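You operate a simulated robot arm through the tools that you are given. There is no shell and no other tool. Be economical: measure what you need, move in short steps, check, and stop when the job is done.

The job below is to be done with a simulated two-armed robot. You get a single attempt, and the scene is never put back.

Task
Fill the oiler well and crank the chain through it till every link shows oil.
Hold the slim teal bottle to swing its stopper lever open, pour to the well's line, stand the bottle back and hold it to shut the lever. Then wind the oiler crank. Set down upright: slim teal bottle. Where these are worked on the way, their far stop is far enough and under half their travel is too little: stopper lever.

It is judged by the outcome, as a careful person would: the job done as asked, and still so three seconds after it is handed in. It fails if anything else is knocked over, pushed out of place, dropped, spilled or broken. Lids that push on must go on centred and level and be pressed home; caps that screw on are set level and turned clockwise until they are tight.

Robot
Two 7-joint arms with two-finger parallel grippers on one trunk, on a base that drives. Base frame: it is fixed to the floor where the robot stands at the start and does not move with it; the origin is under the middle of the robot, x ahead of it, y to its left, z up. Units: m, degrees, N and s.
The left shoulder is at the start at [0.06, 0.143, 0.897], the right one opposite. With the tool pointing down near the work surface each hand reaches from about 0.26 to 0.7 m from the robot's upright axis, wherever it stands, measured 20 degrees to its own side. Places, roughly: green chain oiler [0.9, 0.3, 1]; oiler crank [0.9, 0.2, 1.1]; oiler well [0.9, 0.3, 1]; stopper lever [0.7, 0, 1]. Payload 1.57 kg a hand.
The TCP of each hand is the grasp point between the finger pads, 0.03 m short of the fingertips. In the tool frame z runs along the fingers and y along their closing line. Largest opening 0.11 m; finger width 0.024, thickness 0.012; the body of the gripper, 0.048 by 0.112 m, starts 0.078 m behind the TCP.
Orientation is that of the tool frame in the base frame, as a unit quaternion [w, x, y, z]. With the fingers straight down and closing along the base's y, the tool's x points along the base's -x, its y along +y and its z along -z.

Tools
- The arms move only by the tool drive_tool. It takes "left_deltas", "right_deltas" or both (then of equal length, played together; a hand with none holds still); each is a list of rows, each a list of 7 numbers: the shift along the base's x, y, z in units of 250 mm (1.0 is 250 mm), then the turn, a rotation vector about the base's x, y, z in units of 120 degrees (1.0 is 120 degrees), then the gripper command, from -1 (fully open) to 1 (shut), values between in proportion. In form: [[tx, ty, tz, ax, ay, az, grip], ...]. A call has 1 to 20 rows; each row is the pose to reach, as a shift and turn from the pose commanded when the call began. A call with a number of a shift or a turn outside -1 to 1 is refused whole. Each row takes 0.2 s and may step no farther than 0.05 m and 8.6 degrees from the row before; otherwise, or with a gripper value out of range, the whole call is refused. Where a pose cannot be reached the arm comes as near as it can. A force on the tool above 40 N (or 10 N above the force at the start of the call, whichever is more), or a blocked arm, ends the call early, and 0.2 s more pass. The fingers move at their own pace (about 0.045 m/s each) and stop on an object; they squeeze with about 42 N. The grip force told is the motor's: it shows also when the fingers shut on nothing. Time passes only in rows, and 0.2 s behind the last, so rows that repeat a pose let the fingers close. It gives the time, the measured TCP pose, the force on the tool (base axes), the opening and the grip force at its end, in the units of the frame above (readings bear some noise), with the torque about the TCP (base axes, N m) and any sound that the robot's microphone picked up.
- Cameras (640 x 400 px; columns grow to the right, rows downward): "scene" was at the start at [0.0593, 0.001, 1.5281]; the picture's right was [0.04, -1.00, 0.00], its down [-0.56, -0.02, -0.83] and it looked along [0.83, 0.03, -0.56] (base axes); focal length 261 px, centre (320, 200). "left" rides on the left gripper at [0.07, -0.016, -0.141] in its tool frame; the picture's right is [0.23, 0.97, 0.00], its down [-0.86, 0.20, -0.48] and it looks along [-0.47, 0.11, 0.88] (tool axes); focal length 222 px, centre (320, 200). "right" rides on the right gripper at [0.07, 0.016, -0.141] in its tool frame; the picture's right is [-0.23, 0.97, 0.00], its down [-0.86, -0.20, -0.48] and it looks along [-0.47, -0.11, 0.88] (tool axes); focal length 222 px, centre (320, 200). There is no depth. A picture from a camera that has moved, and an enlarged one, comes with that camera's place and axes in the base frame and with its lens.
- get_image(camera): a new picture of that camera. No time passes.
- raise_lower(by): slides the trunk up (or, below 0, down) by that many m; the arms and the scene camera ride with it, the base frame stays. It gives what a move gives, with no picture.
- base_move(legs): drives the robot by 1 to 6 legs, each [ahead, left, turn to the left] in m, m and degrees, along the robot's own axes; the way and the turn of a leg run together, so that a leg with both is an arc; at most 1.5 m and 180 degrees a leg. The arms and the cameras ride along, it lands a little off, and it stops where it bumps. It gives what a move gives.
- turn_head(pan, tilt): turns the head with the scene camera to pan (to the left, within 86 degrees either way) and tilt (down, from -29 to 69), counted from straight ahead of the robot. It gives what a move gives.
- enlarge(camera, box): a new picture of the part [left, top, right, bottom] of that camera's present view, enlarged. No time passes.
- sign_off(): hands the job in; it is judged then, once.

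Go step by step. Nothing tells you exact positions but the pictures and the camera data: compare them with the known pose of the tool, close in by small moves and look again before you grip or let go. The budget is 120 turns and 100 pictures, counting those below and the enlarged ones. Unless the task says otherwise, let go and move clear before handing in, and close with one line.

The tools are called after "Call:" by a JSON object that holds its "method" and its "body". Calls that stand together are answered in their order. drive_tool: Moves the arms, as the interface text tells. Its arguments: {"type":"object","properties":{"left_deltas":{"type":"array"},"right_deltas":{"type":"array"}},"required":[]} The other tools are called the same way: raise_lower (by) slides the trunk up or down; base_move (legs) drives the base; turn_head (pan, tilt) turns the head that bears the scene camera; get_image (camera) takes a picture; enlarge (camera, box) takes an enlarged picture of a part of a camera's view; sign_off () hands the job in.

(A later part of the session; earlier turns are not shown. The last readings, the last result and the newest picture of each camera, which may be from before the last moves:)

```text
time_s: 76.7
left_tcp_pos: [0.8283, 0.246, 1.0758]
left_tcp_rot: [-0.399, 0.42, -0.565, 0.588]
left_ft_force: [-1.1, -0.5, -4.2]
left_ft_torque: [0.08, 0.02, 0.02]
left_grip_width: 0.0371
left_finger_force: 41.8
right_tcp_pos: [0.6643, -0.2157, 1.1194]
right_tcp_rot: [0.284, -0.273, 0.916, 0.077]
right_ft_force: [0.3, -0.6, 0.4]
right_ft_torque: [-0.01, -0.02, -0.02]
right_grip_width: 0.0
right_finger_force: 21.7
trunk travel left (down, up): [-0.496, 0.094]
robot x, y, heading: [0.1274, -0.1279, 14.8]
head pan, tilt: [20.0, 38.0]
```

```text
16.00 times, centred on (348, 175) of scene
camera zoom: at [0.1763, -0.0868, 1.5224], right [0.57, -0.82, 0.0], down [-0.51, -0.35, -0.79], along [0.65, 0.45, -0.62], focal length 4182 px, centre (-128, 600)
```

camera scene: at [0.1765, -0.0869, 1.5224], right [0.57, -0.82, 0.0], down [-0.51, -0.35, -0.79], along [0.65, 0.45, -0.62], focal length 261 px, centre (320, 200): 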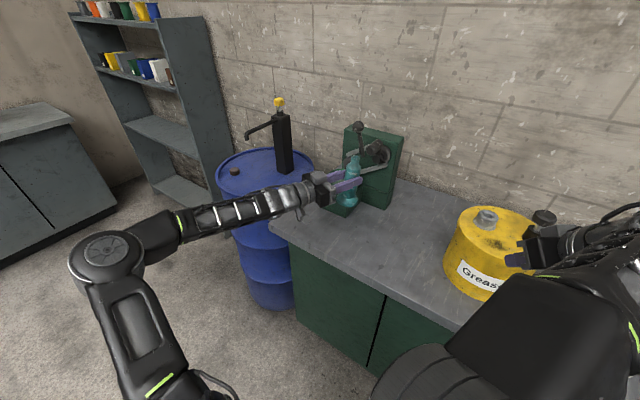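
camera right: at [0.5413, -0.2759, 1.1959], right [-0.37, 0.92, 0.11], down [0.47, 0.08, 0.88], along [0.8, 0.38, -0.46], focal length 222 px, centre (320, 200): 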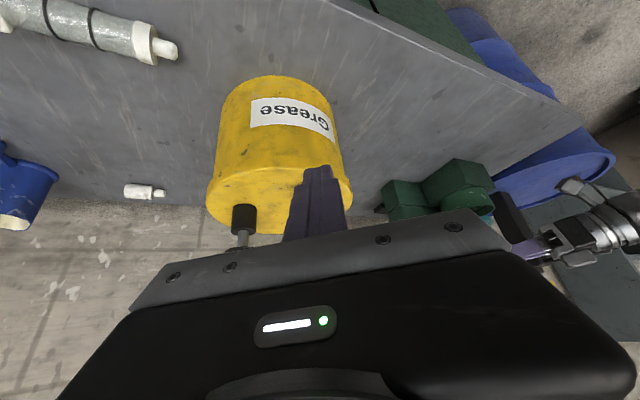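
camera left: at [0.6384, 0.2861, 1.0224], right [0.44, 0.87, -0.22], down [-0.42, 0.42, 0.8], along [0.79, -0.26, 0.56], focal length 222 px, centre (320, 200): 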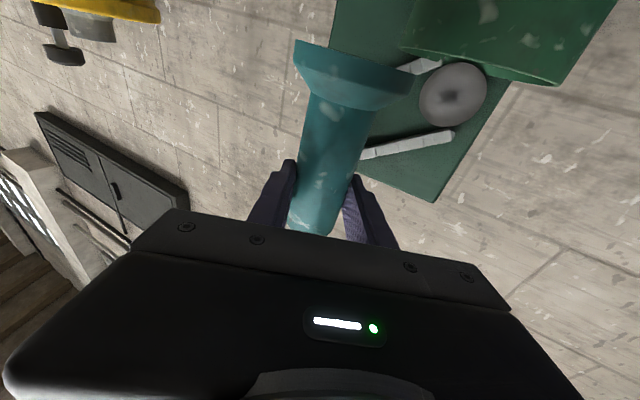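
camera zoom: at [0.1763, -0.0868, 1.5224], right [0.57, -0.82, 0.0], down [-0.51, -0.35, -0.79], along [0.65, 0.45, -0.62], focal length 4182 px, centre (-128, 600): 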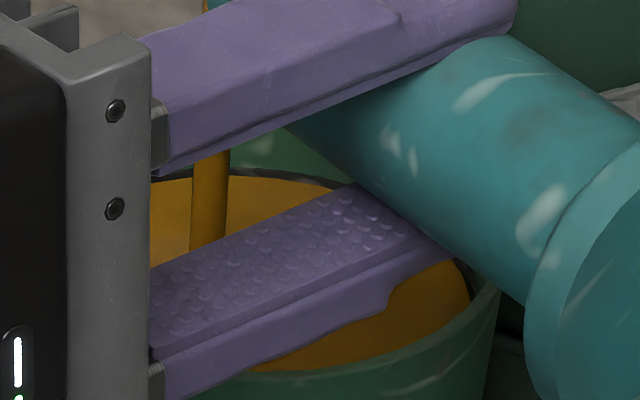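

The oil has just reached the dark line. Tip back at once and draw aside.

Call:
{"method": "drive_tool", "body": {"left_deltas": [[0, 0, 0, 0.064, -0.03, 0, 1], [0, 0, 0.02, 0.128, -0.06, 0, 1], [0, 0, 0.05, 0.192, -0.09, 0, 1], [0, 0, 0.08, 0.256, -0.12, 0, 1], [0, 0, 0.1, 0.32, -0.15, 0, 1], [0, 0, 0.12, 0.38, -0.177, 0, 1], [0, 0, 0.12, 0.44, -0.205, 0, 1], [0, 0, 0.12, 0.5, -0.233, 0, 1], [-0.15, 0, 0.12, 0.52, -0.243, 0, 1], [-0.25, -0.1, 0.12, 0.58, -0.271, 0, 1], [-0.25, -0.25, 0.12, 0.64, -0.299, 0, 1], [-0.25, -0.4, 0.12, 0.7, -0.327, 0, 1], [-0.25, -0.5, 0.12, 0.7, -0.327, 0, 1]]}}

Call:
{"method": "enlarge", "body": {"camera": "scene", "box": [312, 148, 376, 196]}}

Call:
{"method": "get_image", "body": {"camera": "scene"}}

```text
time_s: 79.5
left_tcp_pos: [0.7661, 0.121, 1.106]
left_tcp_rot: [0.725, 0.152, 0.652, -0.162]
left_ft_force: [0.6, 0.2, -3.0]
left_ft_torque: [0.05, 0.04, 0.0]
left_grip_width: 0.0368
left_finger_force: 42.1
right_tcp_pos: [0.6646, -0.2148, 1.1185]
right_tcp_rot: [0.284, -0.272, 0.916, 0.077]
right_ft_force: [-0.5, 0.0, -0.4]
right_ft_torque: [0.01, -0.03, -0.01]
right_grip_width: 0.0002
right_finger_force: 21.0
trunk travel left (down, up): [-0.496, 0.094]
robot x, y, heading: [0.1301, -0.1259, 14.7]
head pan, tilt: [20.0, 38.0]
```

```text
8.33 times, centred on (344, 172) of scene
camera zoom: at [0.1763, -0.0873, 1.5224], right [0.57, -0.82, 0.0], down [-0.51, -0.35, -0.79], along [0.65, 0.45, -0.62], focal length 2178 px, centre (120, 433)
```

zoom: 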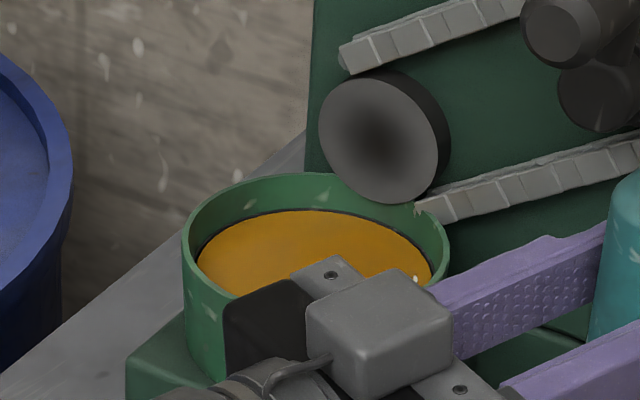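

```text
48 pictures are left
camera scene: at [0.1763, -0.0873, 1.5224], right [0.57, -0.82, 0.0], down [-0.51, -0.35, -0.79], along [0.65, 0.45, -0.62], focal length 261 px, centre (320, 200)
```

scene: 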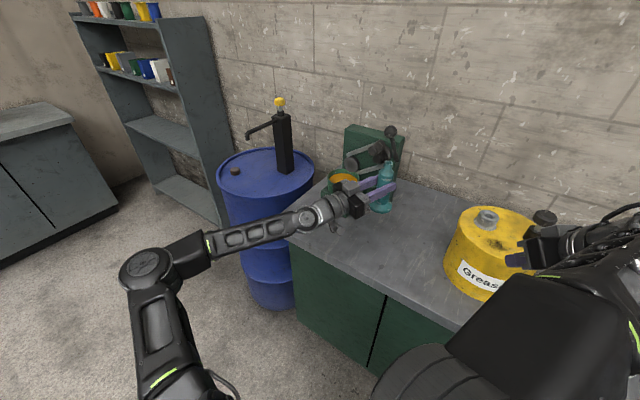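

The level sits right on the line. Now I'll back away with the bottle upright, turn to heading 20°, and set the left arm in the two-hand pose.

Call:
{"method": "base_move", "body": {"legs": [[-0.25, 0, 0], [0, 0, 5.3]]}}

Call:
{"method": "drive_tool", "body": {"left_deltas": [[0, -0.05, 0, 0, 0, -0.03, 1], [0, -0.1, 0, 0, 0, -0.06, 1], [0, -0.2, 0, 0, 0, -0.09, 1], [0, -0.3, 0, 0, 0, -0.12, 1], [0, -0.4, 0, 0, 0, -0.15, 1], [0, -0.4, 0, 0, 0, -0.167, 1], [0, -0.4, 0, 0, 0, -0.167, 1]]}}

```text
time_s: 81.8
left_tcp_pos: [0.4953, 0.1135, 1.1075]
left_tcp_rot: [0.731, 0.121, 0.659, -0.129]
left_ft_force: [0.7, -0.3, -2.7]
left_ft_torque: [-0.04, 0.08, 0.0]
left_grip_width: 0.0369
left_finger_force: 42.2
right_tcp_pos: [0.4247, -0.2304, 1.1199]
right_tcp_rot: [0.279, -0.316, 0.902, 0.091]
right_ft_force: [0.8, 0.0, -0.3]
right_ft_torque: [-0.03, 0.01, 0.0]
right_grip_width: 0.0
right_finger_force: 21.4
trunk travel left (down, up): [-0.496, 0.094]
robot x, y, heading: [-0.1137, -0.1897, 20.3]
head pan, tilt: [20.0, 38.0]
```

```text
time_s: 83.5
left_tcp_pos: [0.4952, 0.0133, 1.1071]
left_tcp_rot: [0.698, 0.233, 0.627, -0.254]
left_ft_force: [-1.1, 0.2, -2.8]
left_ft_torque: [0.03, 0.04, -0.04]
left_grip_width: 0.0367
left_finger_force: 41.8
right_tcp_pos: [0.4247, -0.2308, 1.1205]
right_tcp_rot: [0.28, -0.316, 0.902, 0.09]
right_ft_force: [0.1, 0.4, -0.5]
right_ft_torque: [-0.01, 0.03, 0.03]
right_grip_width: 0.0
right_finger_force: 21.1
trunk travel left (down, up): [-0.496, 0.094]
robot x, y, heading: [-0.11, -0.1878, 20.4]
head pan, tilt: [20.0, 38.0]
```

Now drive so the bottle is over its old spot.

Call:
{"method": "base_move", "body": {"legs": [[0, -0.141, 0], [0.167, 0, 0]]}}

Call:
{"method": "turn_head", "body": {"pan": -8, "tilt": 40}}

Call:
{"method": "get_image", "body": {"camera": "scene"}}

```text
time_s: 85.8
left_tcp_pos: [0.7023, -0.0611, 1.1063]
left_tcp_rot: [0.697, 0.234, 0.628, -0.255]
left_ft_force: [0.3, 0.3, -3.3]
left_ft_torque: [0.01, 0.0, 0.0]
left_grip_width: 0.037
left_finger_force: 42.0
right_tcp_pos: [0.6317, -0.3039, 1.1188]
right_tcp_rot: [0.28, -0.315, 0.902, 0.09]
right_ft_force: [0.6, -0.1, -0.4]
right_ft_torque: [0.0, 0.02, -0.01]
right_grip_width: 0.0004
right_finger_force: 21.3
trunk travel left (down, up): [-0.496, 0.094]
robot x, y, heading: [0.096, -0.2658, 20.0]
head pan, tilt: [20.0, 38.0]
```

```text
time_s: 86.8
left_tcp_pos: [0.7012, -0.0612, 1.1071]
left_tcp_rot: [0.698, 0.233, 0.628, -0.254]
left_ft_force: [0.1, -0.1, -2.7]
left_ft_torque: [0.02, 0.03, -0.01]
left_grip_width: 0.0367
left_finger_force: 42.7
right_tcp_pos: [0.6298, -0.3044, 1.1194]
right_tcp_rot: [0.28, -0.315, 0.902, 0.091]
right_ft_force: [0.1, 0.1, -0.2]
right_ft_torque: [-0.03, 0.03, 0.02]
right_grip_width: 0.0
right_finger_force: 21.2
trunk travel left (down, up): [-0.496, 0.094]
robot x, y, heading: [0.0954, -0.2667, 20.4]
head pan, tilt: [-8.0, 40.0]
```

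```text
47 pictures are left
camera scene: at [0.1497, -0.2598, 1.5194], right [0.21, -0.98, 0.0], down [-0.63, -0.14, -0.77], along [0.75, 0.16, -0.64], focal length 261 px, centre (320, 200)
```

scene: 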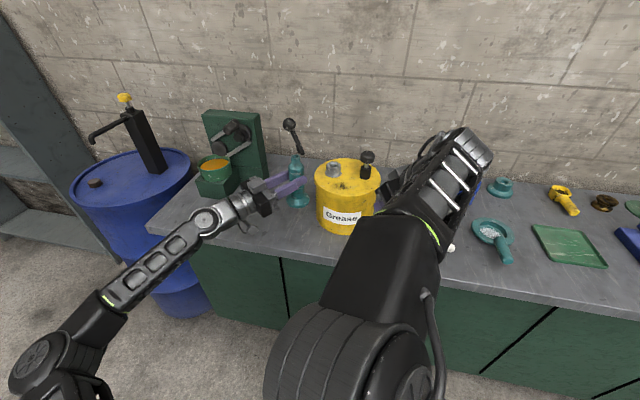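

Call:
{"method": "enlarge", "body": {"camera": "scene", "box": [240, 110, 368, 220]}}

```text
3.64 times, centred on (304, 165) of scene
camera zoom: at [0.1497, -0.2598, 1.5194], right [0.21, -0.98, 0.0], down [-0.63, -0.14, -0.77], along [0.75, 0.16, -0.64], focal length 950 px, centre (378, 327)
```

zoom: 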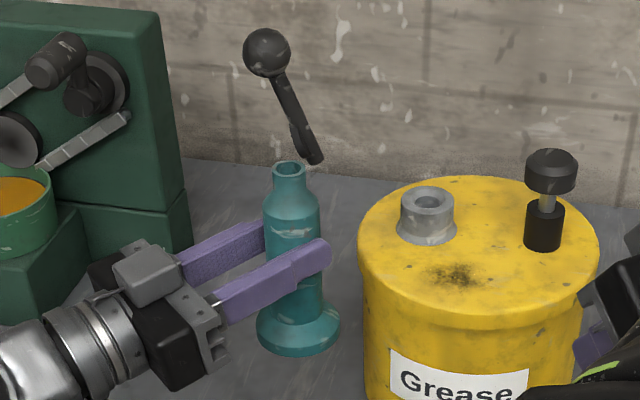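

The bottle is upright enough. Lower it to just above the bench.

Call:
{"method": "drive_tool", "body": {"left_deltas": [[0, 0, -0.12, 0, 0, 0, 1], [0, 0, -0.24, 0, 0, 0, 1], [0, 0, -0.36, 0, 0, 0, 1], [0, 0, -0.46, 0, 0, 0, 1], [0, 0, -0.53, 0, 0, 0, 1], [0, 0, -0.552, 0, 0, 0, 1], [0, 0, -0.552, 0, 0, 0, 1]]}}

Call:
{"method": "enlarge", "body": {"camera": "scene", "box": [240, 150, 368, 230]}}

```text
time_s: 88.4
left_tcp_pos: [0.7012, -0.0607, 0.9675]
left_tcp_rot: [0.698, 0.234, 0.627, -0.254]
left_ft_force: [0.1, 0.5, -2.6]
left_ft_torque: [0.03, 0.02, 0.01]
left_grip_width: 0.0369
left_finger_force: 41.2
right_tcp_pos: [0.6302, -0.3054, 1.1204]
right_tcp_rot: [0.28, -0.316, 0.902, 0.091]
right_ft_force: [0.6, 0.4, -0.5]
right_ft_torque: [-0.04, 0.0, -0.01]
right_grip_width: 0.0
right_finger_force: 21.8
trunk travel left (down, up): [-0.496, 0.094]
robot x, y, heading: [0.0891, -0.27, 20.4]
head pan, tilt: [-8.0, 40.0]
```

```text
5.00 times, centred on (304, 190) of scene
camera zoom: at [0.1498, -0.2599, 1.5194], right [0.21, -0.98, 0.0], down [-0.63, -0.14, -0.77], along [0.75, 0.16, -0.64], focal length 1307 px, centre (400, 250)
```

zoom: 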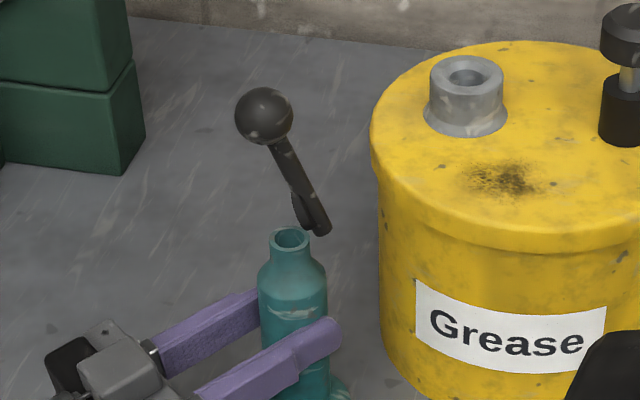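

Call:
{"method": "drive_tool", "body": {"left_deltas": [[0, 0, -0.004, 0, 0, 0, 1], [0, 0, -0.008, 0, 0, 0, 1], [0, 0, -0.012, 0, 0, 0, 1], [0, 0, -0.012, 0, 0, 0, 1]]}}

```text
time_s: 89.4
left_tcp_pos: [0.7029, -0.0616, 0.9663]
left_tcp_rot: [0.698, 0.233, 0.628, -0.254]
left_ft_force: [0.8, -0.7, -2.0]
left_ft_torque: [0.02, 0.05, 0.02]
left_grip_width: 0.0367
left_finger_force: 41.9
right_tcp_pos: [0.6305, -0.3036, 1.119]
right_tcp_rot: [0.279, -0.315, 0.903, 0.09]
right_ft_force: [0.4, -0.1, 0.8]
right_ft_torque: [0.01, -0.01, 0.01]
right_grip_width: 0.0001
right_finger_force: 21.0
trunk travel left (down, up): [-0.496, 0.094]
robot x, y, heading: [0.0954, -0.2665, 20.0]
head pan, tilt: [-8.0, 40.0]
```

Call:
{"method": "drive_tool", "body": {"left_deltas": [[0, 0, -0.006, 0, 0, 0, 1], [0, 0, -0.012, 0, 0, 0, 1], [0, 0, -0.016, 0, 0, 0, 1], [0, 0, -0.016, 0, 0, 0, 1]]}}

```text
time_s: 90.4
left_tcp_pos: [0.7007, -0.0606, 0.9643]
left_tcp_rot: [0.7, 0.233, 0.625, -0.254]
left_ft_force: [7.2, 3.5, 17.2]
left_ft_torque: [-0.35, -0.33, 0.17]
left_grip_width: 0.0367
left_finger_force: 42.4
right_tcp_pos: [0.6298, -0.3047, 1.1202]
right_tcp_rot: [0.28, -0.316, 0.902, 0.092]
right_ft_force: [0.1, 0.0, -0.5]
right_ft_torque: [-0.01, 0.0, -0.02]
right_grip_width: 0.0
right_finger_force: 20.9
trunk travel left (down, up): [-0.496, 0.094]
robot x, y, heading: [0.0941, -0.2678, 20.5]
head pan, tilt: [-8.0, 40.0]
```

It's on the bench. I'll ease up slightly, open a little so it settles on its foot, and re-grip to hold it.

Call:
{"method": "drive_tool", "body": {"left_deltas": [[0, 0, 0.006, 0, 0, 0, 1], [0, 0, 0.006, 0, 0, 0, 0.2], [0, 0, 0.006, 0, 0, 0, 0.05], [0, 0, 0.006, 0, 0, 0, 0.05], [0, 0, 0.006, 0, 0, 0, 0.05]]}}

Call:
{"method": "enlarge", "body": {"camera": "scene", "box": [240, 150, 368, 230]}}

```text
time_s: 91.6
left_tcp_pos: [0.7011, -0.0607, 0.9633]
left_tcp_rot: [0.698, 0.233, 0.628, -0.254]
left_ft_force: [-0.5, -0.2, -0.2]
left_ft_torque: [0.02, -0.01, 0.04]
left_grip_width: 0.0523
left_finger_force: 0.1
right_tcp_pos: [0.6305, -0.3055, 1.1207]
right_tcp_rot: [0.28, -0.316, 0.902, 0.091]
right_ft_force: [0.2, 0.2, -0.2]
right_ft_torque: [-0.02, -0.03, -0.02]
right_grip_width: 0.0
right_finger_force: 21.9
trunk travel left (down, up): [-0.496, 0.094]
robot x, y, heading: [0.0954, -0.2624, 20.3]
head pan, tilt: [-8.0, 40.0]
```

```text
5.00 times, centred on (304, 190) of scene
camera zoom: at [0.1495, -0.26, 1.5194], right [0.21, -0.98, 0.0], down [-0.63, -0.14, -0.77], along [0.75, 0.16, -0.64], focal length 1307 px, centre (400, 250)
```

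zoom: 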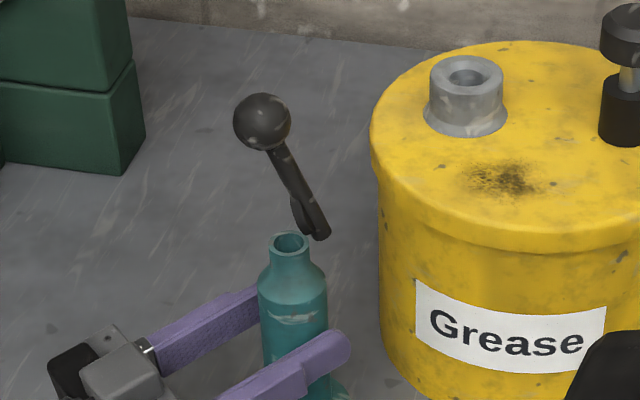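

The bottle stands square. Re-grip with the left while the right hand pitches level and moves to stand off on the −y side of the lever.

Call:
{"method": "drive_tool", "body": {"left_deltas": [[0, 0, 0, 0, 0, 0, 0.3], [0, 0, 0, 0, 0, 0, 1], [0, 0, 0, 0, 0, 0, 1], [0, 0, 0, 0, 0, 0, 1], [0, 0, 0, 0, 0, 0, 1], [0, 0, 0, 0, 0, 0, 1]], "right_deltas": [[-0.1, 0, 0.04, 0.036, -0.048, 0, 1], [-0.2, 0, 0.04, 0.072, -0.096, 0, 1], [-0.2, 0.1, 0.04, 0.108, -0.144, 0, 1], [-0.2, 0.2, 0.04, 0.144, -0.192, 0, 1], [-0.2, 0.3, 0.04, 0.18, -0.24, 0, 1], [-0.2, 0.3, 0.04, 0.18, -0.24, 0, 1]]}}

Call:
{"method": "drive_tool", "body": {"right_deltas": [[0, 0.05, 0, 0, 0, -0.07, 1], [0, 0.1, 0, 0, 0, -0.142, 1], [0, 0.1, 0, 0, 0, -0.142, 1]]}}

Call:
{"method": "get_image", "body": {"camera": "right"}}

```text
time_s: 92.7
left_tcp_pos: [0.7003, -0.0609, 0.9634]
left_tcp_rot: [0.698, 0.234, 0.627, -0.255]
left_ft_force: [-0.3, -0.4, -0.1]
left_ft_torque: [0.06, 0.03, 0.02]
left_grip_width: 0.0365
left_finger_force: 42.0
right_tcp_pos: [0.6111, -0.3039, 1.1064]
right_tcp_rot: [0.507, -0.212, 0.826, 0.124]
right_ft_force: [0.1, -0.5, -0.4]
right_ft_torque: [-0.01, 0.0, 0.02]
right_grip_width: 0.0
right_finger_force: 21.6
trunk travel left (down, up): [-0.496, 0.094]
robot x, y, heading: [0.0927, -0.2643, 20.2]
head pan, tilt: [-8.0, 40.0]
stopped in row 5 (right hand): the arm was blocked; the commanded pose is now the measured one
```

```text
time_s: 93.7
left_tcp_pos: [0.7007, -0.0596, 0.9634]
left_tcp_rot: [0.699, 0.232, 0.627, -0.254]
left_ft_force: [-0.2, 0.4, 0.9]
left_ft_torque: [0.07, 0.05, -0.05]
left_grip_width: 0.0368
left_finger_force: 42.2
right_tcp_pos: [0.628, -0.3235, 1.0877]
right_tcp_rot: [0.506, -0.041, 0.862, 0.012]
right_ft_force: [0.3, -1.3, -1.3]
right_ft_torque: [0.01, 0.01, 0.03]
right_grip_width: 0.0004
right_finger_force: 21.7
trunk travel left (down, up): [-0.496, 0.094]
robot x, y, heading: [0.094, -0.2679, 20.3]
head pan, tilt: [-8.0, 40.0]
stopped in row 3 (right hand): the arm was blocked; the commanded pose is now the measured one
```

```text
43 pictures are left
camera right: at [0.4704, -0.3205, 1.0949], right [0.03, 0.98, 0.18], down [0.02, -0.18, 0.98], along [1.0, -0.02, -0.02], focal length 222 px, centre (320, 200)
```

right: 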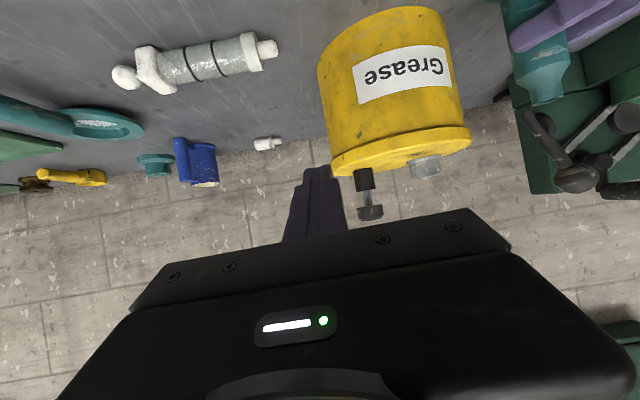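

The right arm got blocked by something; let me look at the scene.

Call:
{"method": "get_image", "body": {"camera": "scene"}}

```text
42 pictures are left
camera scene: at [0.1496, -0.26, 1.5194], right [0.21, -0.98, 0.0], down [-0.63, -0.14, -0.77], along [0.75, 0.16, -0.64], focal length 261 px, centre (320, 200)
```

scene: 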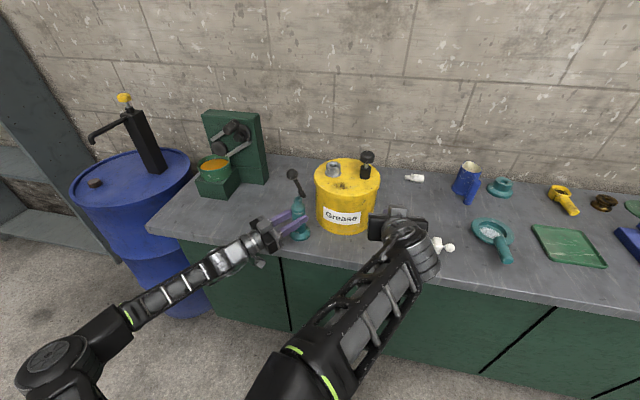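

The right elbow is up against the bench front at this heading. I'll release the standing bottle, back out, and come back at heading 0, where the right elbow has room.

Call:
{"method": "drive_tool", "body": {"left_deltas": [[0, 0, 0, 0, 0, 0, 0.1], [0, 0, 0, 0, 0, 0, -0.3], [0, 0, 0, 0, 0, 0, -0.45], [-0.1, 0.085, 0, 0, 0, 0, -0.45], [-0.2, 0.17, 0, 0, 0, 0, -0.45], [-0.306, 0.258, 0, 0, 0, 0, -0.45], [-0.306, 0.258, 0, 0, 0, 0, -0.45]]}}

Call:
{"method": "base_move", "body": {"legs": [[-0.25, 0, 0], [0, 0, -20.3]]}}

Call:
{"method": "get_image", "body": {"camera": "scene"}}

```text
time_s: 95.3
left_tcp_pos: [0.6247, 0.0031, 0.964]
left_tcp_rot: [0.699, 0.233, 0.627, -0.254]
left_ft_force: [-0.5, 0.6, 0.3]
left_ft_torque: [0.03, -0.01, -0.02]
left_grip_width: 0.0797
left_finger_force: 0.0
right_tcp_pos: [0.6284, -0.3239, 1.0878]
right_tcp_rot: [0.505, -0.042, 0.862, 0.012]
right_ft_force: [-0.5, 0.3, -0.9]
right_ft_torque: [0.0, 0.0, -0.01]
right_grip_width: 0.0
right_finger_force: 21.9
trunk travel left (down, up): [-0.496, 0.094]
robot x, y, heading: [0.0928, -0.2658, 20.4]
head pan, tilt: [-8.0, 40.0]
```

```text
time_s: 98.2
left_tcp_pos: [0.4519, -0.2831, 0.9647]
left_tcp_rot: [0.642, 0.34, 0.577, -0.373]
left_ft_force: [0.9, 0.5, -0.4]
left_ft_torque: [-0.01, 0.0, 0.02]
left_grip_width: 0.0799
left_finger_force: 0.1
right_tcp_pos: [0.3409, -0.5913, 1.0862]
right_tcp_rot: [0.499, 0.111, 0.856, -0.076]
right_ft_force: [0.1, 0.0, 0.5]
right_ft_torque: [0.0, 0.01, 0.01]
right_grip_width: 0.0
right_finger_force: 22.0
trunk travel left (down, up): [-0.496, 0.094]
robot x, y, heading: [-0.1394, -0.3519, 0.2]
head pan, tilt: [-8.0, 40.0]
```

```text
41 pictures are left
camera scene: at [-0.0847, -0.3655, 1.5194], right [-0.14, -0.99, 0.0], down [-0.64, 0.09, -0.77], along [0.76, -0.11, -0.64], focal length 261 px, centre (320, 200)
```

scene: 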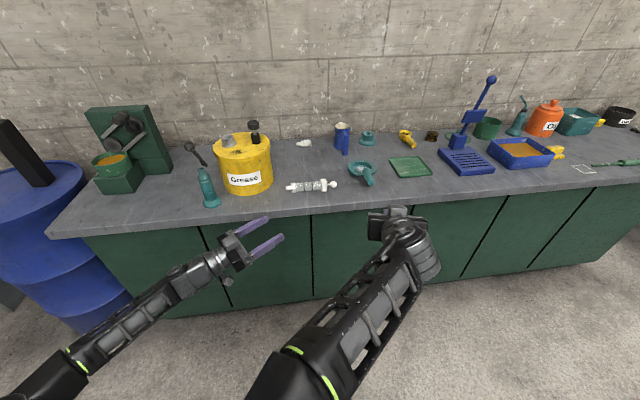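

All is undisturbed. I'll re-set both hand orientations here in free space, then drive back in.

Call:
{"method": "drive_tool", "body": {"left_deltas": [[0, 0.06, 0, 0, 0, 0.04, -0.45], [0, 0.12, 0, 0, 0, 0.08, -0.45], [0, 0.2, 0, 0, 0, 0.12, -0.45], [0, 0.28, 0, 0, 0, 0.167, -0.45], [0, 0.28, 0, 0, 0, 0.167, -0.45], [0, 0.28, 0, 0, 0, 0.167, -0.45]], "right_deltas": [[0, 0, 0.02, 0, 0, 0.06, 1], [0, 0, 0.05, 0, 0, 0.12, 1], [0, 0, 0.08, 0, 0, 0.18, 1], [0, 0, 0.12, 0, 0, 0.24, 1], [0, 0, 0.12, 0, 0, 0.3, 1], [0, 0, 0.12, 0, 0, 0.3, 1]]}}

Call:
{"method": "drive_tool", "body": {"left_deltas": [[0, 0, 0, 0.027, 0.032, 0, -0.45], [0, 0, 0, 0.053, 0.064, 0, -0.45], [0, 0, 0, 0.053, 0.064, 0, -0.45]]}}

Call:
{"method": "base_move", "body": {"legs": [[0, 0.21, 0]]}}

```text
time_s: 99.6
left_tcp_pos: [0.449, -0.2152, 0.9561]
left_tcp_rot: [0.681, 0.251, 0.635, -0.264]
left_ft_force: [0.4, -0.7, -0.3]
left_ft_torque: [0.01, -0.02, 0.03]
left_grip_width: 0.0797
left_finger_force: 0.1
left hand out of reach, approached as far as the arm can: row 4, 5
right_tcp_pos: [0.3411, -0.589, 1.1184]
right_tcp_rot: [0.499, -0.161, 0.847, 0.082]
right_ft_force: [-0.2, 0.8, 0.0]
right_ft_torque: [0.0, -0.01, 0.02]
right_grip_width: 0.0001
right_finger_force: 21.0
trunk travel left (down, up): [-0.496, 0.094]
robot x, y, heading: [-0.1404, -0.3498, -0.2]
head pan, tilt: [-8.0, 40.0]
```

```text
time_s: 100.4
left_tcp_pos: [0.4516, -0.2138, 0.9634]
left_tcp_rot: [0.64, 0.254, 0.686, -0.235]
left_ft_force: [0.3, 0.0, -0.2]
left_ft_torque: [-0.02, 0.02, -0.01]
left_grip_width: 0.08
left_finger_force: 0.0
right_tcp_pos: [0.3404, -0.5889, 1.1182]
right_tcp_rot: [0.499, -0.16, 0.848, 0.082]
right_ft_force: [0.9, -0.2, -1.2]
right_ft_torque: [-0.02, 0.0, -0.04]
right_grip_width: 0.0001
right_finger_force: 21.4
trunk travel left (down, up): [-0.496, 0.094]
robot x, y, heading: [-0.1396, -0.3505, 0.1]
head pan, tilt: [-8.0, 40.0]
```

```text
time_s: 102.0
left_tcp_pos: [0.4522, -0.0027, 0.9638]
left_tcp_rot: [0.639, 0.256, 0.686, -0.236]
left_ft_force: [0.2, -0.4, 0.3]
left_ft_torque: [-0.02, -0.05, -0.03]
left_grip_width: 0.0799
left_finger_force: 0.1
right_tcp_pos: [0.3417, -0.379, 1.118]
right_tcp_rot: [0.499, -0.16, 0.848, 0.081]
right_ft_force: [0.6, 0.1, -0.1]
right_ft_torque: [0.01, -0.01, -0.05]
right_grip_width: 0.0
right_finger_force: 21.4
trunk travel left (down, up): [-0.496, 0.094]
robot x, y, heading: [-0.138, -0.1423, 0.1]
head pan, tilt: [-8.0, 40.0]
```

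Call:
{"method": "base_move", "body": {"legs": [[0.178, 0, 0]]}}

Call:
{"method": "turn_head", "body": {"pan": 0, "tilt": 42}}

Call:
{"method": "enlarge", "body": {"camera": "scene", "box": [220, 110, 412, 230]}}

Call:
{"method": "get_image", "body": {"camera": "left"}}

```text
time_s: 103.5
left_tcp_pos: [0.631, -0.0031, 0.9629]
left_tcp_rot: [0.639, 0.255, 0.686, -0.236]
left_ft_force: [-0.3, -0.7, -0.6]
left_ft_torque: [-0.03, -0.01, -0.01]
left_grip_width: 0.0798
left_finger_force: 0.1
right_tcp_pos: [0.5203, -0.3813, 1.1178]
right_tcp_rot: [0.499, -0.158, 0.848, 0.08]
right_ft_force: [0.5, 0.2, 0.1]
right_ft_torque: [-0.01, 0.0, 0.01]
right_grip_width: 0.0
right_finger_force: 21.1
trunk travel left (down, up): [-0.496, 0.094]
robot x, y, heading: [0.0398, -0.1416, -0.3]
head pan, tilt: [-8.0, 40.0]
```

```text
time_s: 104.2
left_tcp_pos: [0.6298, -0.0042, 0.9641]
left_tcp_rot: [0.639, 0.256, 0.686, -0.236]
left_ft_force: [-0.4, 0.4, -0.3]
left_ft_torque: [0.01, 0.0, 0.02]
left_grip_width: 0.0797
left_finger_force: 0.1
right_tcp_pos: [0.52, -0.3801, 1.1178]
right_tcp_rot: [0.499, -0.159, 0.848, 0.081]
right_ft_force: [-0.1, -0.2, 0.9]
right_ft_torque: [0.0, -0.01, -0.01]
right_grip_width: 0.0003
right_finger_force: 21.4
trunk travel left (down, up): [-0.496, 0.094]
robot x, y, heading: [0.0405, -0.1405, -0.1]
head pan, tilt: [0.0, 42.0]
```

```text
3.33 times, centred on (316, 170) of scene
camera zoom: at [0.0933, -0.1439, 1.5165], right [0.0, -1.0, 0.0], down [-0.67, 0.0, -0.74], along [0.74, 0.0, -0.67], focal length 871 px, centre (333, 300)
```

zoom: 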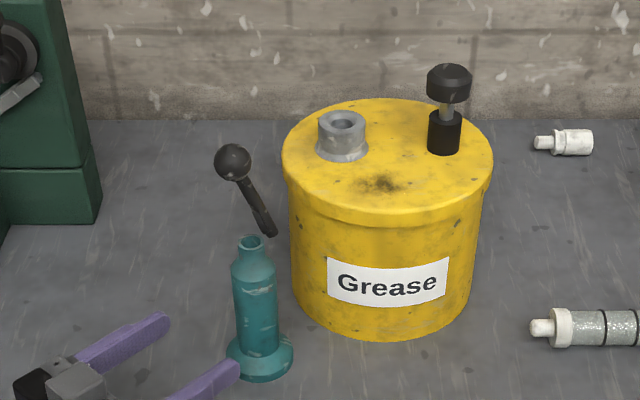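

```text
39 pictures are left
camera left: at [0.5095, 0.0793, 0.9035], right [0.62, 0.75, -0.22], down [-0.19, 0.42, 0.89], along [0.76, -0.51, 0.4], focal length 222 px, centre (320, 200)
```

left: 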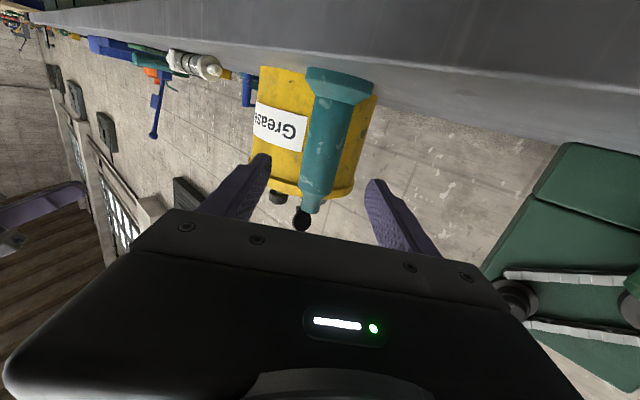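

Bottle at (0.698, -0.070); lever leaning at about 70°, ball at (0.70, -0.061, 1.121). Advance the left hand and grip.

Call:
{"method": "drive_tool", "body": {"left_deltas": [[0.07, -0.064, 0, 0, 0, 0, -0.45], [0.14, -0.128, 0, 0, 0, 0, -0.45], [0.21, -0.19, 0, 0, 0, 0, -0.45], [0.275, -0.25, 0, 0, 0, 0, -0.45], [0.275, -0.25, 0, 0, 0, 0, 0.0], [0.275, -0.25, 0, 0, 0, 0, 0.3], [0.275, -0.25, 0, 0, 0, 0, 1], [0.275, -0.25, 0, 0, 0, 0, 1], [0.275, -0.25, 0, 0, 0, 0, 1]]}}

Call:
{"method": "drive_tool", "body": {"right_deltas": [[0, 0.15, 0.06, 0.018, -0.042, 0, 1], [0, 0.3, 0.06, 0.018, -0.042, 0, 1], [0, 0.45, 0.06, 0.018, -0.042, 0, 1], [0.05, 0.6, 0.06, 0.018, -0.042, 0, 1], [0.1, 0.75, 0.06, 0.018, -0.042, 0, 1], [0.2, 0.85, 0.06, 0.018, -0.042, 0, 1], [0.2, 0.85, 0.06, 0.018, -0.042, 0, 1]]}}

Call:
{"method": "get_image", "body": {"camera": "right"}}

Call:
{"method": "enlarge", "body": {"camera": "scene", "box": [220, 110, 412, 230]}}

```text
time_s: 106.2
left_tcp_pos: [0.698, -0.0662, 0.963]
left_tcp_rot: [0.64, 0.255, 0.685, -0.236]
left_ft_force: [1.9, 1.1, 0.9]
left_ft_torque: [0.02, -0.06, 0.03]
left_grip_width: 0.037
left_finger_force: 34.2
right_tcp_pos: [0.5197, -0.3819, 1.1184]
right_tcp_rot: [0.498, -0.16, 0.848, 0.082]
right_ft_force: [0.2, 0.1, 0.2]
right_ft_torque: [-0.01, -0.02, 0.0]
right_grip_width: 0.0
right_finger_force: 21.1
trunk travel left (down, up): [-0.496, 0.094]
robot x, y, heading: [0.0409, -0.1431, -0.2]
head pan, tilt: [0.0, 42.0]
```

```text
time_s: 107.2
left_tcp_pos: [0.697, -0.0666, 0.9643]
left_tcp_rot: [0.639, 0.256, 0.686, -0.237]
left_ft_force: [0.2, 0.6, -0.1]
left_ft_torque: [-0.02, -0.05, 0.02]
left_grip_width: 0.0369
left_finger_force: 42.4
right_tcp_pos: [0.5418, -0.3173, 1.0984]
right_tcp_rot: [0.514, -0.06, 0.851, 0.091]
right_ft_force: [0.2, 0.0, 0.6]
right_ft_torque: [0.0, 0.01, 0.0]
right_grip_width: 0.0
right_finger_force: 21.5
trunk travel left (down, up): [-0.496, 0.094]
robot x, y, heading: [0.0384, -0.1419, -0.5]
head pan, tilt: [0.0, 42.0]
stopped in row 4 (right hand): the arm was blocked; the commanded pose is now the measured one
```

```text
38 pictures are left
camera right: at [0.3847, -0.3319, 1.1013], right [-0.08, 0.95, 0.29], down [0.02, -0.29, 0.96], along [1.0, 0.09, 0.0], focal length 222 px, centre (320, 200)
```

right: 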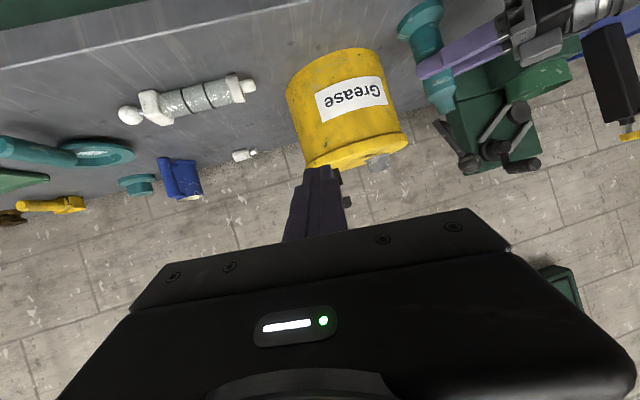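

```text
3.33 times, centred on (316, 170) of scene
camera zoom: at [0.0931, -0.1442, 1.5165], right [0.0, -1.0, 0.0], down [-0.67, 0.0, -0.74], along [0.74, 0.0, -0.67], focal length 871 px, centre (333, 300)
```

zoom: 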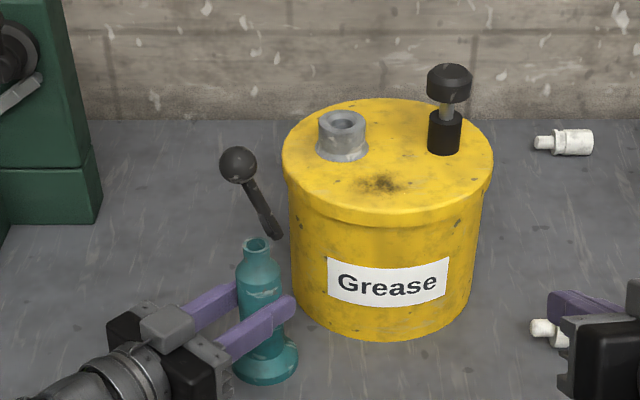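

Call:
{"method": "get_image", "body": {"camera": "scene"}}

```text
36 pictures are left
camera scene: at [0.0931, -0.1442, 1.5165], right [0.0, -1.0, 0.0], down [-0.67, 0.0, -0.74], along [0.74, 0.0, -0.67], focal length 261 px, centre (320, 200)
```

scene: 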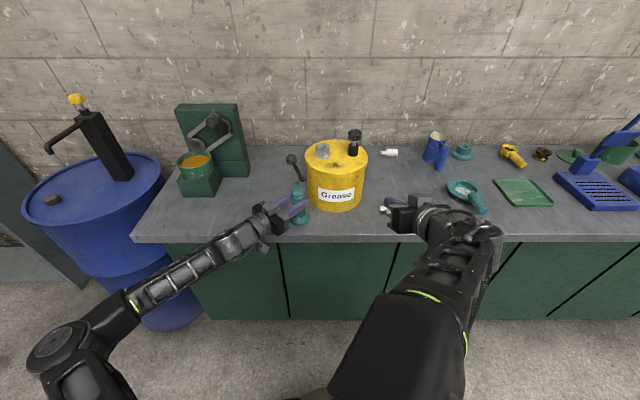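

The arm is likely too folded near the body. I'll push the right hand forward first, then sideways.

Call:
{"method": "drive_tool", "body": {"right_deltas": [[0.12, 0, 0.04, 0, 0, 0, 1], [0.24, 0, 0.08, 0, 0, 0, 1], [0.32, 0.02, 0.1, 0, 0, 0, 1], [0.32, 0.02, 0.1, 0, 0, 0, 1]]}}

Call:
{"method": "drive_tool", "body": {"right_deltas": [[0, 0.1, 0.0, 0, 0, 0, 1], [0, 0.2, 0, 0, 0, 0, 1], [0, 0.3, 0, 0, 0, 0, 1], [0, 0.4, 0, 0, 0, 0, 1], [0, 0.4, 0, 0, 0, 0, 1]]}}

```text
time_s: 108.2
left_tcp_pos: [0.6981, -0.066, 0.9648]
left_tcp_rot: [0.64, 0.256, 0.685, -0.237]
left_ft_force: [0.1, 0.4, 0.8]
left_ft_torque: [-0.03, -0.05, 0.03]
left_grip_width: 0.0369
left_finger_force: 41.9
right_tcp_pos: [0.622, -0.3092, 1.1228]
right_tcp_rot: [0.513, -0.061, 0.851, 0.091]
right_ft_force: [-0.2, -1.0, 0.4]
right_ft_torque: [0.0, 0.0, 0.0]
right_grip_width: 0.0001
right_finger_force: 21.4
trunk travel left (down, up): [-0.496, 0.094]
robot x, y, heading: [0.0392, -0.1439, -0.1]
head pan, tilt: [0.0, 42.0]
```

```text
time_s: 109.4
left_tcp_pos: [0.6974, -0.067, 0.9642]
left_tcp_rot: [0.64, 0.255, 0.685, -0.236]
left_ft_force: [-0.2, 0.1, 1.3]
left_ft_torque: [-0.03, -0.01, 0.01]
left_grip_width: 0.0369
left_finger_force: 42.2
right_tcp_pos: [0.6222, -0.2097, 1.1233]
right_tcp_rot: [0.512, -0.061, 0.852, 0.092]
right_ft_force: [0.4, 1.1, -0.7]
right_ft_torque: [0.01, 0.01, -0.02]
right_grip_width: 0.0
right_finger_force: 21.5
trunk travel left (down, up): [-0.496, 0.094]
robot x, y, heading: [0.0391, -0.1391, 0.0]
head pan, tilt: [0.0, 42.0]
```

Now bring the finger to the −y side of the lever.

Call:
{"method": "drive_tool", "body": {"right_deltas": [[0.07, 0.1, -0.02, 0, 0, 0, 1], [0.14, 0.2, -0.04, 0, 0, 0, 1], [0.21, 0.3, -0.06, 0, 0, 0, 1], [0.272, 0.37, -0.072, 0, 0, 0, 1], [0.272, 0.37, -0.072, 0, 0, 0, 1]]}}

Call:
{"method": "enlarge", "body": {"camera": "scene", "box": [240, 130, 368, 226]}}

Call:
{"method": "get_image", "body": {"camera": "right"}}

```text
time_s: 110.6
left_tcp_pos: [0.698, -0.0673, 0.9641]
left_tcp_rot: [0.64, 0.255, 0.685, -0.236]
left_ft_force: [0.2, -0.2, -0.2]
left_ft_torque: [-0.03, -0.05, 0.04]
left_grip_width: 0.0369
left_finger_force: 42.2
right_tcp_pos: [0.6904, -0.1176, 1.1043]
right_tcp_rot: [0.513, -0.06, 0.852, 0.091]
right_ft_force: [0.2, -0.1, -0.2]
right_ft_torque: [-0.04, 0.0, 0.01]
right_grip_width: 0.0
right_finger_force: 20.7
trunk travel left (down, up): [-0.496, 0.094]
robot x, y, heading: [0.0396, -0.142, -0.4]
head pan, tilt: [0.0, 42.0]
```

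```text
4.17 times, centred on (304, 178) of scene
camera zoom: at [0.0933, -0.1439, 1.5165], right [0.0, -1.0, 0.0], down [-0.67, 0.0, -0.74], along [0.74, 0.0, -0.67], focal length 1089 px, centre (387, 292)
```

zoom: 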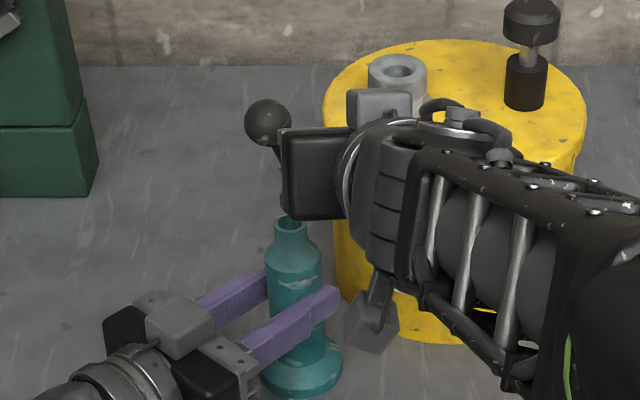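

```text
34 pictures are left
camera right: at [0.533, -0.1333, 1.108], right [-0.09, 0.95, 0.29], down [0.02, -0.29, 0.96], along [1.0, 0.09, 0.0], focal length 222 px, centre (320, 200)
```

right: 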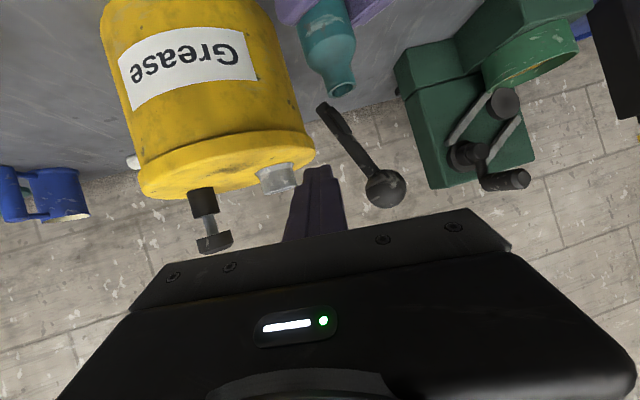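

The finger is on the right side of the lever. I'll push it over and down along its arc.

Call:
{"method": "drive_tool", "body": {"right_deltas": [[0, 0.06, 0, 0, 0, 0, 1], [0, 0.12, 0, 0, 0, 0, 1], [0, 0.18, 0.004, 0, 0, 0, 1], [0, 0.228, 0.004, 0, 0, 0, 1], [0, 0.27, -0.02, 0, 0, 0, 1], [0, 0.304, -0.056, 0, 0, 0, 1], [0, 0.325, -0.095, 0, 0, 0, 1], [0, 0.335, -0.125, 0, 0, 0, 1], [0, 0.335, -0.125, 0, 0, 0, 1]]}}

Call:
{"method": "enlarge", "body": {"camera": "scene", "box": [240, 130, 368, 226]}}

Call:
{"method": "get_image", "body": {"camera": "right"}}

```text
time_s: 112.6
left_tcp_pos: [0.6976, -0.0684, 0.9634]
left_tcp_rot: [0.639, 0.257, 0.685, -0.237]
left_ft_force: [-1.5, -1.1, 2.1]
left_ft_torque: [0.03, -0.03, 0.01]
left_grip_width: 0.0368
left_finger_force: 41.9
right_tcp_pos: [0.6888, -0.0336, 1.0742]
right_tcp_rot: [0.514, -0.061, 0.851, 0.091]
right_ft_force: [-0.3, 1.0, 0.6]
right_ft_torque: [0.0, 0.02, 0.0]
right_grip_width: 0.0
right_finger_force: 20.7
trunk travel left (down, up): [-0.496, 0.094]
robot x, y, heading: [0.041, -0.1412, -0.2]
head pan, tilt: [0.0, 42.0]
```

```text
4.17 times, centred on (304, 178) of scene
camera zoom: at [0.093, -0.1441, 1.5165], right [0.0, -1.0, 0.0], down [-0.67, 0.0, -0.74], along [0.74, 0.0, -0.67], focal length 1089 px, centre (387, 292)
```

zoom: 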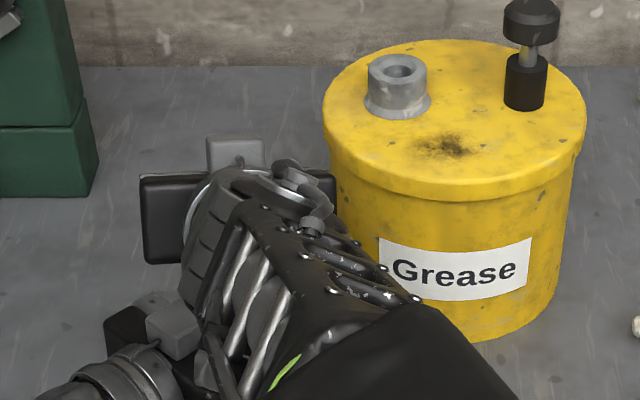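

```text
32 pictures are left
camera right: at [0.5324, -0.0494, 1.0774], right [-0.09, 0.95, 0.29], down [0.02, -0.29, 0.96], along [1.0, 0.09, 0.0], focal length 222 px, centre (320, 200)
```

right: 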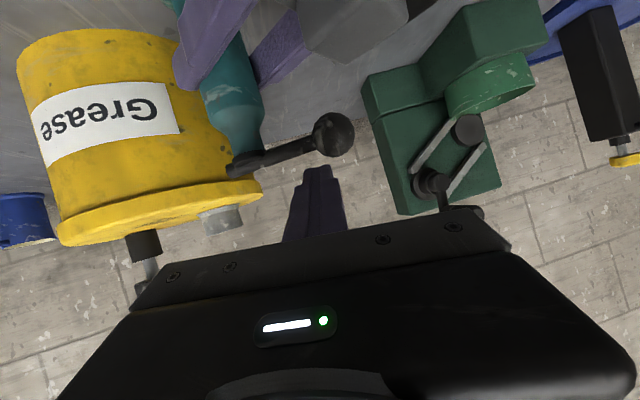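

The lever now looks level, i.e. shut. I'll press down gently to confirm it's home.

Call:
{"method": "drive_tool", "body": {"right_deltas": [[0, 0, -0.02, 0, 0, 0, 1], [0, 0, -0.04, 0, 0, 0, 1], [0, 0, -0.055, 0, 0, 0, 1], [0, 0, -0.055, 0, 0, 0, 1]]}}

```text
time_s: 113.6
left_tcp_pos: [0.6984, -0.0672, 0.9639]
left_tcp_rot: [0.64, 0.255, 0.686, -0.236]
left_ft_force: [0.2, -1.2, -0.6]
left_ft_torque: [-0.84, -0.86, 0.02]
left_grip_width: 0.0368
left_finger_force: 41.6
right_tcp_pos: [0.6898, -0.0334, 1.0619]
right_tcp_rot: [0.515, -0.06, 0.85, 0.092]
right_ft_force: [2.8, -1.4, 15.1]
right_ft_torque: [0.2, -0.23, -0.04]
right_grip_width: 0.0
right_finger_force: 21.1
trunk travel left (down, up): [-0.496, 0.094]
robot x, y, heading: [0.0387, -0.145, -0.3]
head pan, tilt: [0.0, 42.0]
```

Firm stop at 15 N: shut. Raise and withdraw the right hand, then release the bottle.

Call:
{"method": "drive_tool", "body": {"right_deltas": [[0, 0, 0.1, 0, 0, 0, 1], [0, 0, 0.2, 0, 0, 0, 1], [0, -0.1, 0.24, 0, 0, 0, 1], [-0.05, -0.25, 0.24, 0, 0, 0, 1], [-0.15, -0.4, 0.24, 0, 0, 0, 1], [-0.25, -0.55, 0.24, 0, 0, 0, 1], [-0.27, -0.7, 0.24, 0, 0, 0, 1], [-0.27, -0.85, 0.24, 0, 0, 0, 1], [-0.27, -1.0, 0.24, 0, 0, 0, 1]]}}

Call:
{"method": "drive_tool", "body": {"left_deltas": [[0, 0, 0, 0, 0, 0, 0.2], [0, 0, 0, 0, 0, 0, 0.0], [0, 0, 0, 0, 0, 0, -0.45], [0, 0, 0, 0, 0, 0, -0.45], [-0.1, 0.085, 0, 0, 0, 0, -0.45], [-0.2, 0.17, 0, 0, 0, 0, -0.45], [-0.31, 0.265, 0, 0, 0, 0, -0.45], [-0.31, 0.265, 0, 0, 0, 0, -0.45]]}}

Call:
{"method": "get_image", "body": {"camera": "scene"}}

Call:
{"method": "enlarge", "body": {"camera": "scene", "box": [220, 110, 412, 230]}}

```text
time_s: 115.6
left_tcp_pos: [0.6973, -0.0671, 0.9642]
left_tcp_rot: [0.639, 0.256, 0.686, -0.236]
left_ft_force: [0.7, -1.2, 0.8]
left_ft_torque: [-0.04, 0.0, 0.01]
left_grip_width: 0.0366
left_finger_force: 41.5
right_tcp_pos: [0.622, -0.2849, 1.1183]
right_tcp_rot: [0.513, -0.061, 0.852, 0.091]
right_ft_force: [-0.3, -0.5, 0.7]
right_ft_torque: [0.01, -0.04, 0.06]
right_grip_width: 0.0001
right_finger_force: 21.2
trunk travel left (down, up): [-0.496, 0.094]
robot x, y, heading: [0.0385, -0.144, -0.3]
head pan, tilt: [0.0, 42.0]
```

```text
time_s: 117.4
left_tcp_pos: [0.6213, 0.0001, 0.964]
left_tcp_rot: [0.64, 0.256, 0.685, -0.237]
left_ft_force: [0.0, -0.6, -0.1]
left_ft_torque: [0.02, 0.0, 0.03]
left_grip_width: 0.0798
left_finger_force: 0.2
right_tcp_pos: [0.6217, -0.2839, 1.1208]
right_tcp_rot: [0.513, -0.061, 0.851, 0.091]
right_ft_force: [0.6, -0.6, 0.1]
right_ft_torque: [0.0, 0.01, -0.03]
right_grip_width: 0.0002
right_finger_force: 21.5
trunk travel left (down, up): [-0.496, 0.094]
robot x, y, heading: [0.0409, -0.1411, 0.0]
head pan, tilt: [0.0, 42.0]
```

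```text
31 pictures are left
camera scene: at [0.0934, -0.144, 1.5165], right [0.0, -1.0, 0.0], down [-0.67, 0.0, -0.74], along [0.74, 0.0, -0.67], focal length 261 px, centre (320, 200)
```

scene: 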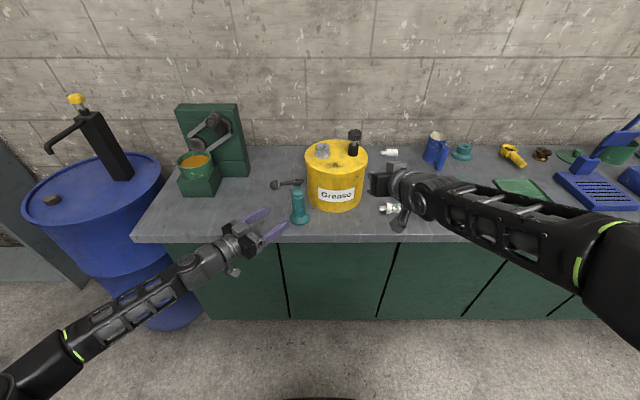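

```text
3.33 times, centred on (316, 170) of scene
camera zoom: at [0.0934, -0.144, 1.5165], right [0.0, -1.0, 0.0], down [-0.67, 0.0, -0.74], along [0.74, 0.0, -0.67], focal length 871 px, centre (333, 300)
```

zoom: 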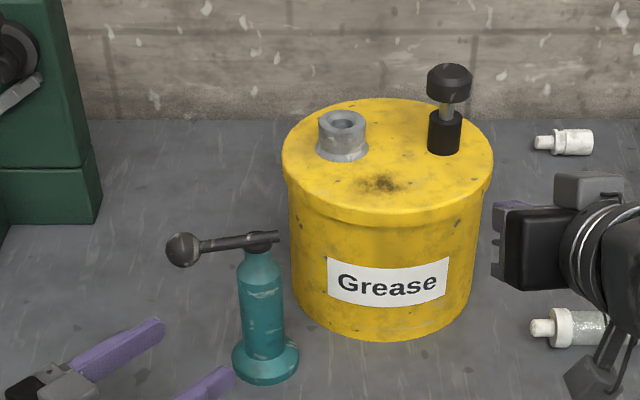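

The bottle is upright and shut. Now for the crank: I'll back off, raise the trunk, and turn the left hand fingers-down to grip the crank handle from above.

Call:
{"method": "base_move", "body": {"legs": [[-0.25, 0, 0]]}}

Call:
{"method": "raise_lower", "body": {"by": 0.092}}

Call:
{"method": "drive_tool", "body": {"left_deltas": [[0, 0.03, 0.05, 0.021, 0.057, 0.022, -0.45], [0, 0.06, 0.1, 0.0415, 0.114, 0.0445, -0.45], [0, 0.1, 0.15, 0.062, 0.171, 0.067, -0.45], [0, 0.15, 0.2, 0.083, 0.228, 0.089, -0.45], [0, 0.2, 0.25, 0.104, 0.285, 0.111, -0.45], [-0.05, 0.24, 0.3, 0.1245, 0.3425, 0.1335, -0.45], [-0.1, 0.24, 0.35, 0.145, 0.3996, 0.156, -0.45], [-0.15, 0.24, 0.4, 0.166, 0.457, 0.178, -0.45], [-0.2, 0.24, 0.4, 0.187, 0.514, 0.2, -0.45], [-0.2, 0.24, 0.4, 0.2075, 0.571, 0.2225, -0.45], [-0.2, 0.24, 0.4, 0.228, 0.628, 0.245, -0.45], [-0.2, 0.24, 0.4, 0.249, 0.685, 0.267, -0.45], [-0.2, 0.24, 0.4, 0.249, 0.685, 0.267, -0.45]]}}

```text
time_s: 119.2
left_tcp_pos: [0.3697, 0.0014, 0.9653]
left_tcp_rot: [0.64, 0.255, 0.685, -0.236]
left_ft_force: [0.7, 0.0, 0.1]
left_ft_torque: [0.02, 0.0, 0.02]
left_grip_width: 0.0798
left_finger_force: 0.0
right_tcp_pos: [0.3721, -0.2821, 1.1203]
right_tcp_rot: [0.514, -0.062, 0.851, 0.092]
right_ft_force: [-0.6, -0.5, 0.1]
right_ft_torque: [0.01, -0.02, -0.01]
right_grip_width: 0.0
right_finger_force: 21.6
trunk travel left (down, up): [-0.496, 0.094]
robot x, y, heading: [-0.2076, -0.1417, -0.2]
head pan, tilt: [0.0, 42.0]
```

```text
time_s: 120.5
left_tcp_pos: [0.3715, 0.0017, 1.0564]
left_tcp_rot: [0.64, 0.254, 0.686, -0.235]
left_ft_force: [-0.3, -1.0, 0.7]
left_ft_torque: [0.03, -0.02, 0.02]
left_grip_width: 0.0795
left_finger_force: 0.0
right_tcp_pos: [0.3731, -0.2817, 1.2118]
right_tcp_rot: [0.513, -0.063, 0.851, 0.093]
right_ft_force: [0.3, 0.4, 0.1]
right_ft_torque: [0.0, -0.03, 0.01]
right_grip_width: 0.0
right_finger_force: 21.3
trunk travel left (down, up): [-0.588, 0.002]
robot x, y, heading: [-0.2127, -0.1457, 0.1]
head pan, tilt: [0.0, 42.0]
```

```text
time_s: 123.3
left_tcp_pos: [0.2574, 0.086, 1.1229]
left_tcp_rot: [0.002, 0.002, 1.0, -0.007]
left_ft_force: [0.1, -0.2, -0.1]
left_ft_torque: [0.01, -0.02, 0.0]
left_grip_width: 0.0797
left_finger_force: 0.0
left hand out of reach, approached as far as the arm can: row 11, 12, 13
right_tcp_pos: [0.374, -0.2826, 1.2116]
right_tcp_rot: [0.513, -0.063, 0.851, 0.093]
right_ft_force: [-0.1, -0.1, 1.0]
right_ft_torque: [0.03, 0.01, 0.0]
right_grip_width: 0.0
right_finger_force: 21.7
trunk travel left (down, up): [-0.588, 0.002]
robot x, y, heading: [-0.2081, -0.1453, 0.2]
head pan, tilt: [0.0, 42.0]
```

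Fingers-down can't get high enough, so I'll use a 50° forward pitch (still closing along y), and test reach to z 1.2.

Call:
{"method": "drive_tool", "body": {"left_deltas": [[0.1, 0, 0.05, 0, -0.06, 0, -0.45], [0.2, 0, 0.1, 0, -0.12, 0, -0.45], [0.3, 0, 0.15, 0, -0.18, 0, -0.45], [0.4, -0.05, 0.2, 0, -0.24, 0, -0.45], [0.5, -0.1, 0.26, 0, -0.3, 0, -0.45], [0.54, -0.12, 0.32, 0, -0.36, 0, -0.45], [0.54, -0.12, 0.32, 0, -0.417, 0, -0.45], [0.54, -0.12, 0.32, 0, -0.417, 0, -0.45]]}}

```text
time_s: 125.1
left_tcp_pos: [0.3947, 0.0556, 1.2045]
left_tcp_rot: [0.423, 0.005, 0.906, -0.005]
left_ft_force: [-0.2, 0.1, -0.8]
left_ft_torque: [0.02, 0.01, -0.01]
left_grip_width: 0.0798
left_finger_force: 0.0
right_tcp_pos: [0.3747, -0.2812, 1.2123]
right_tcp_rot: [0.513, -0.062, 0.851, 0.092]
right_ft_force: [-0.6, -0.5, -0.6]
right_ft_torque: [0.03, 0.03, 0.06]
right_grip_width: 0.0
right_finger_force: 21.6
trunk travel left (down, up): [-0.588, 0.002]
robot x, y, heading: [-0.2108, -0.1407, 0.1]
head pan, tilt: [0.0, 42.0]
```

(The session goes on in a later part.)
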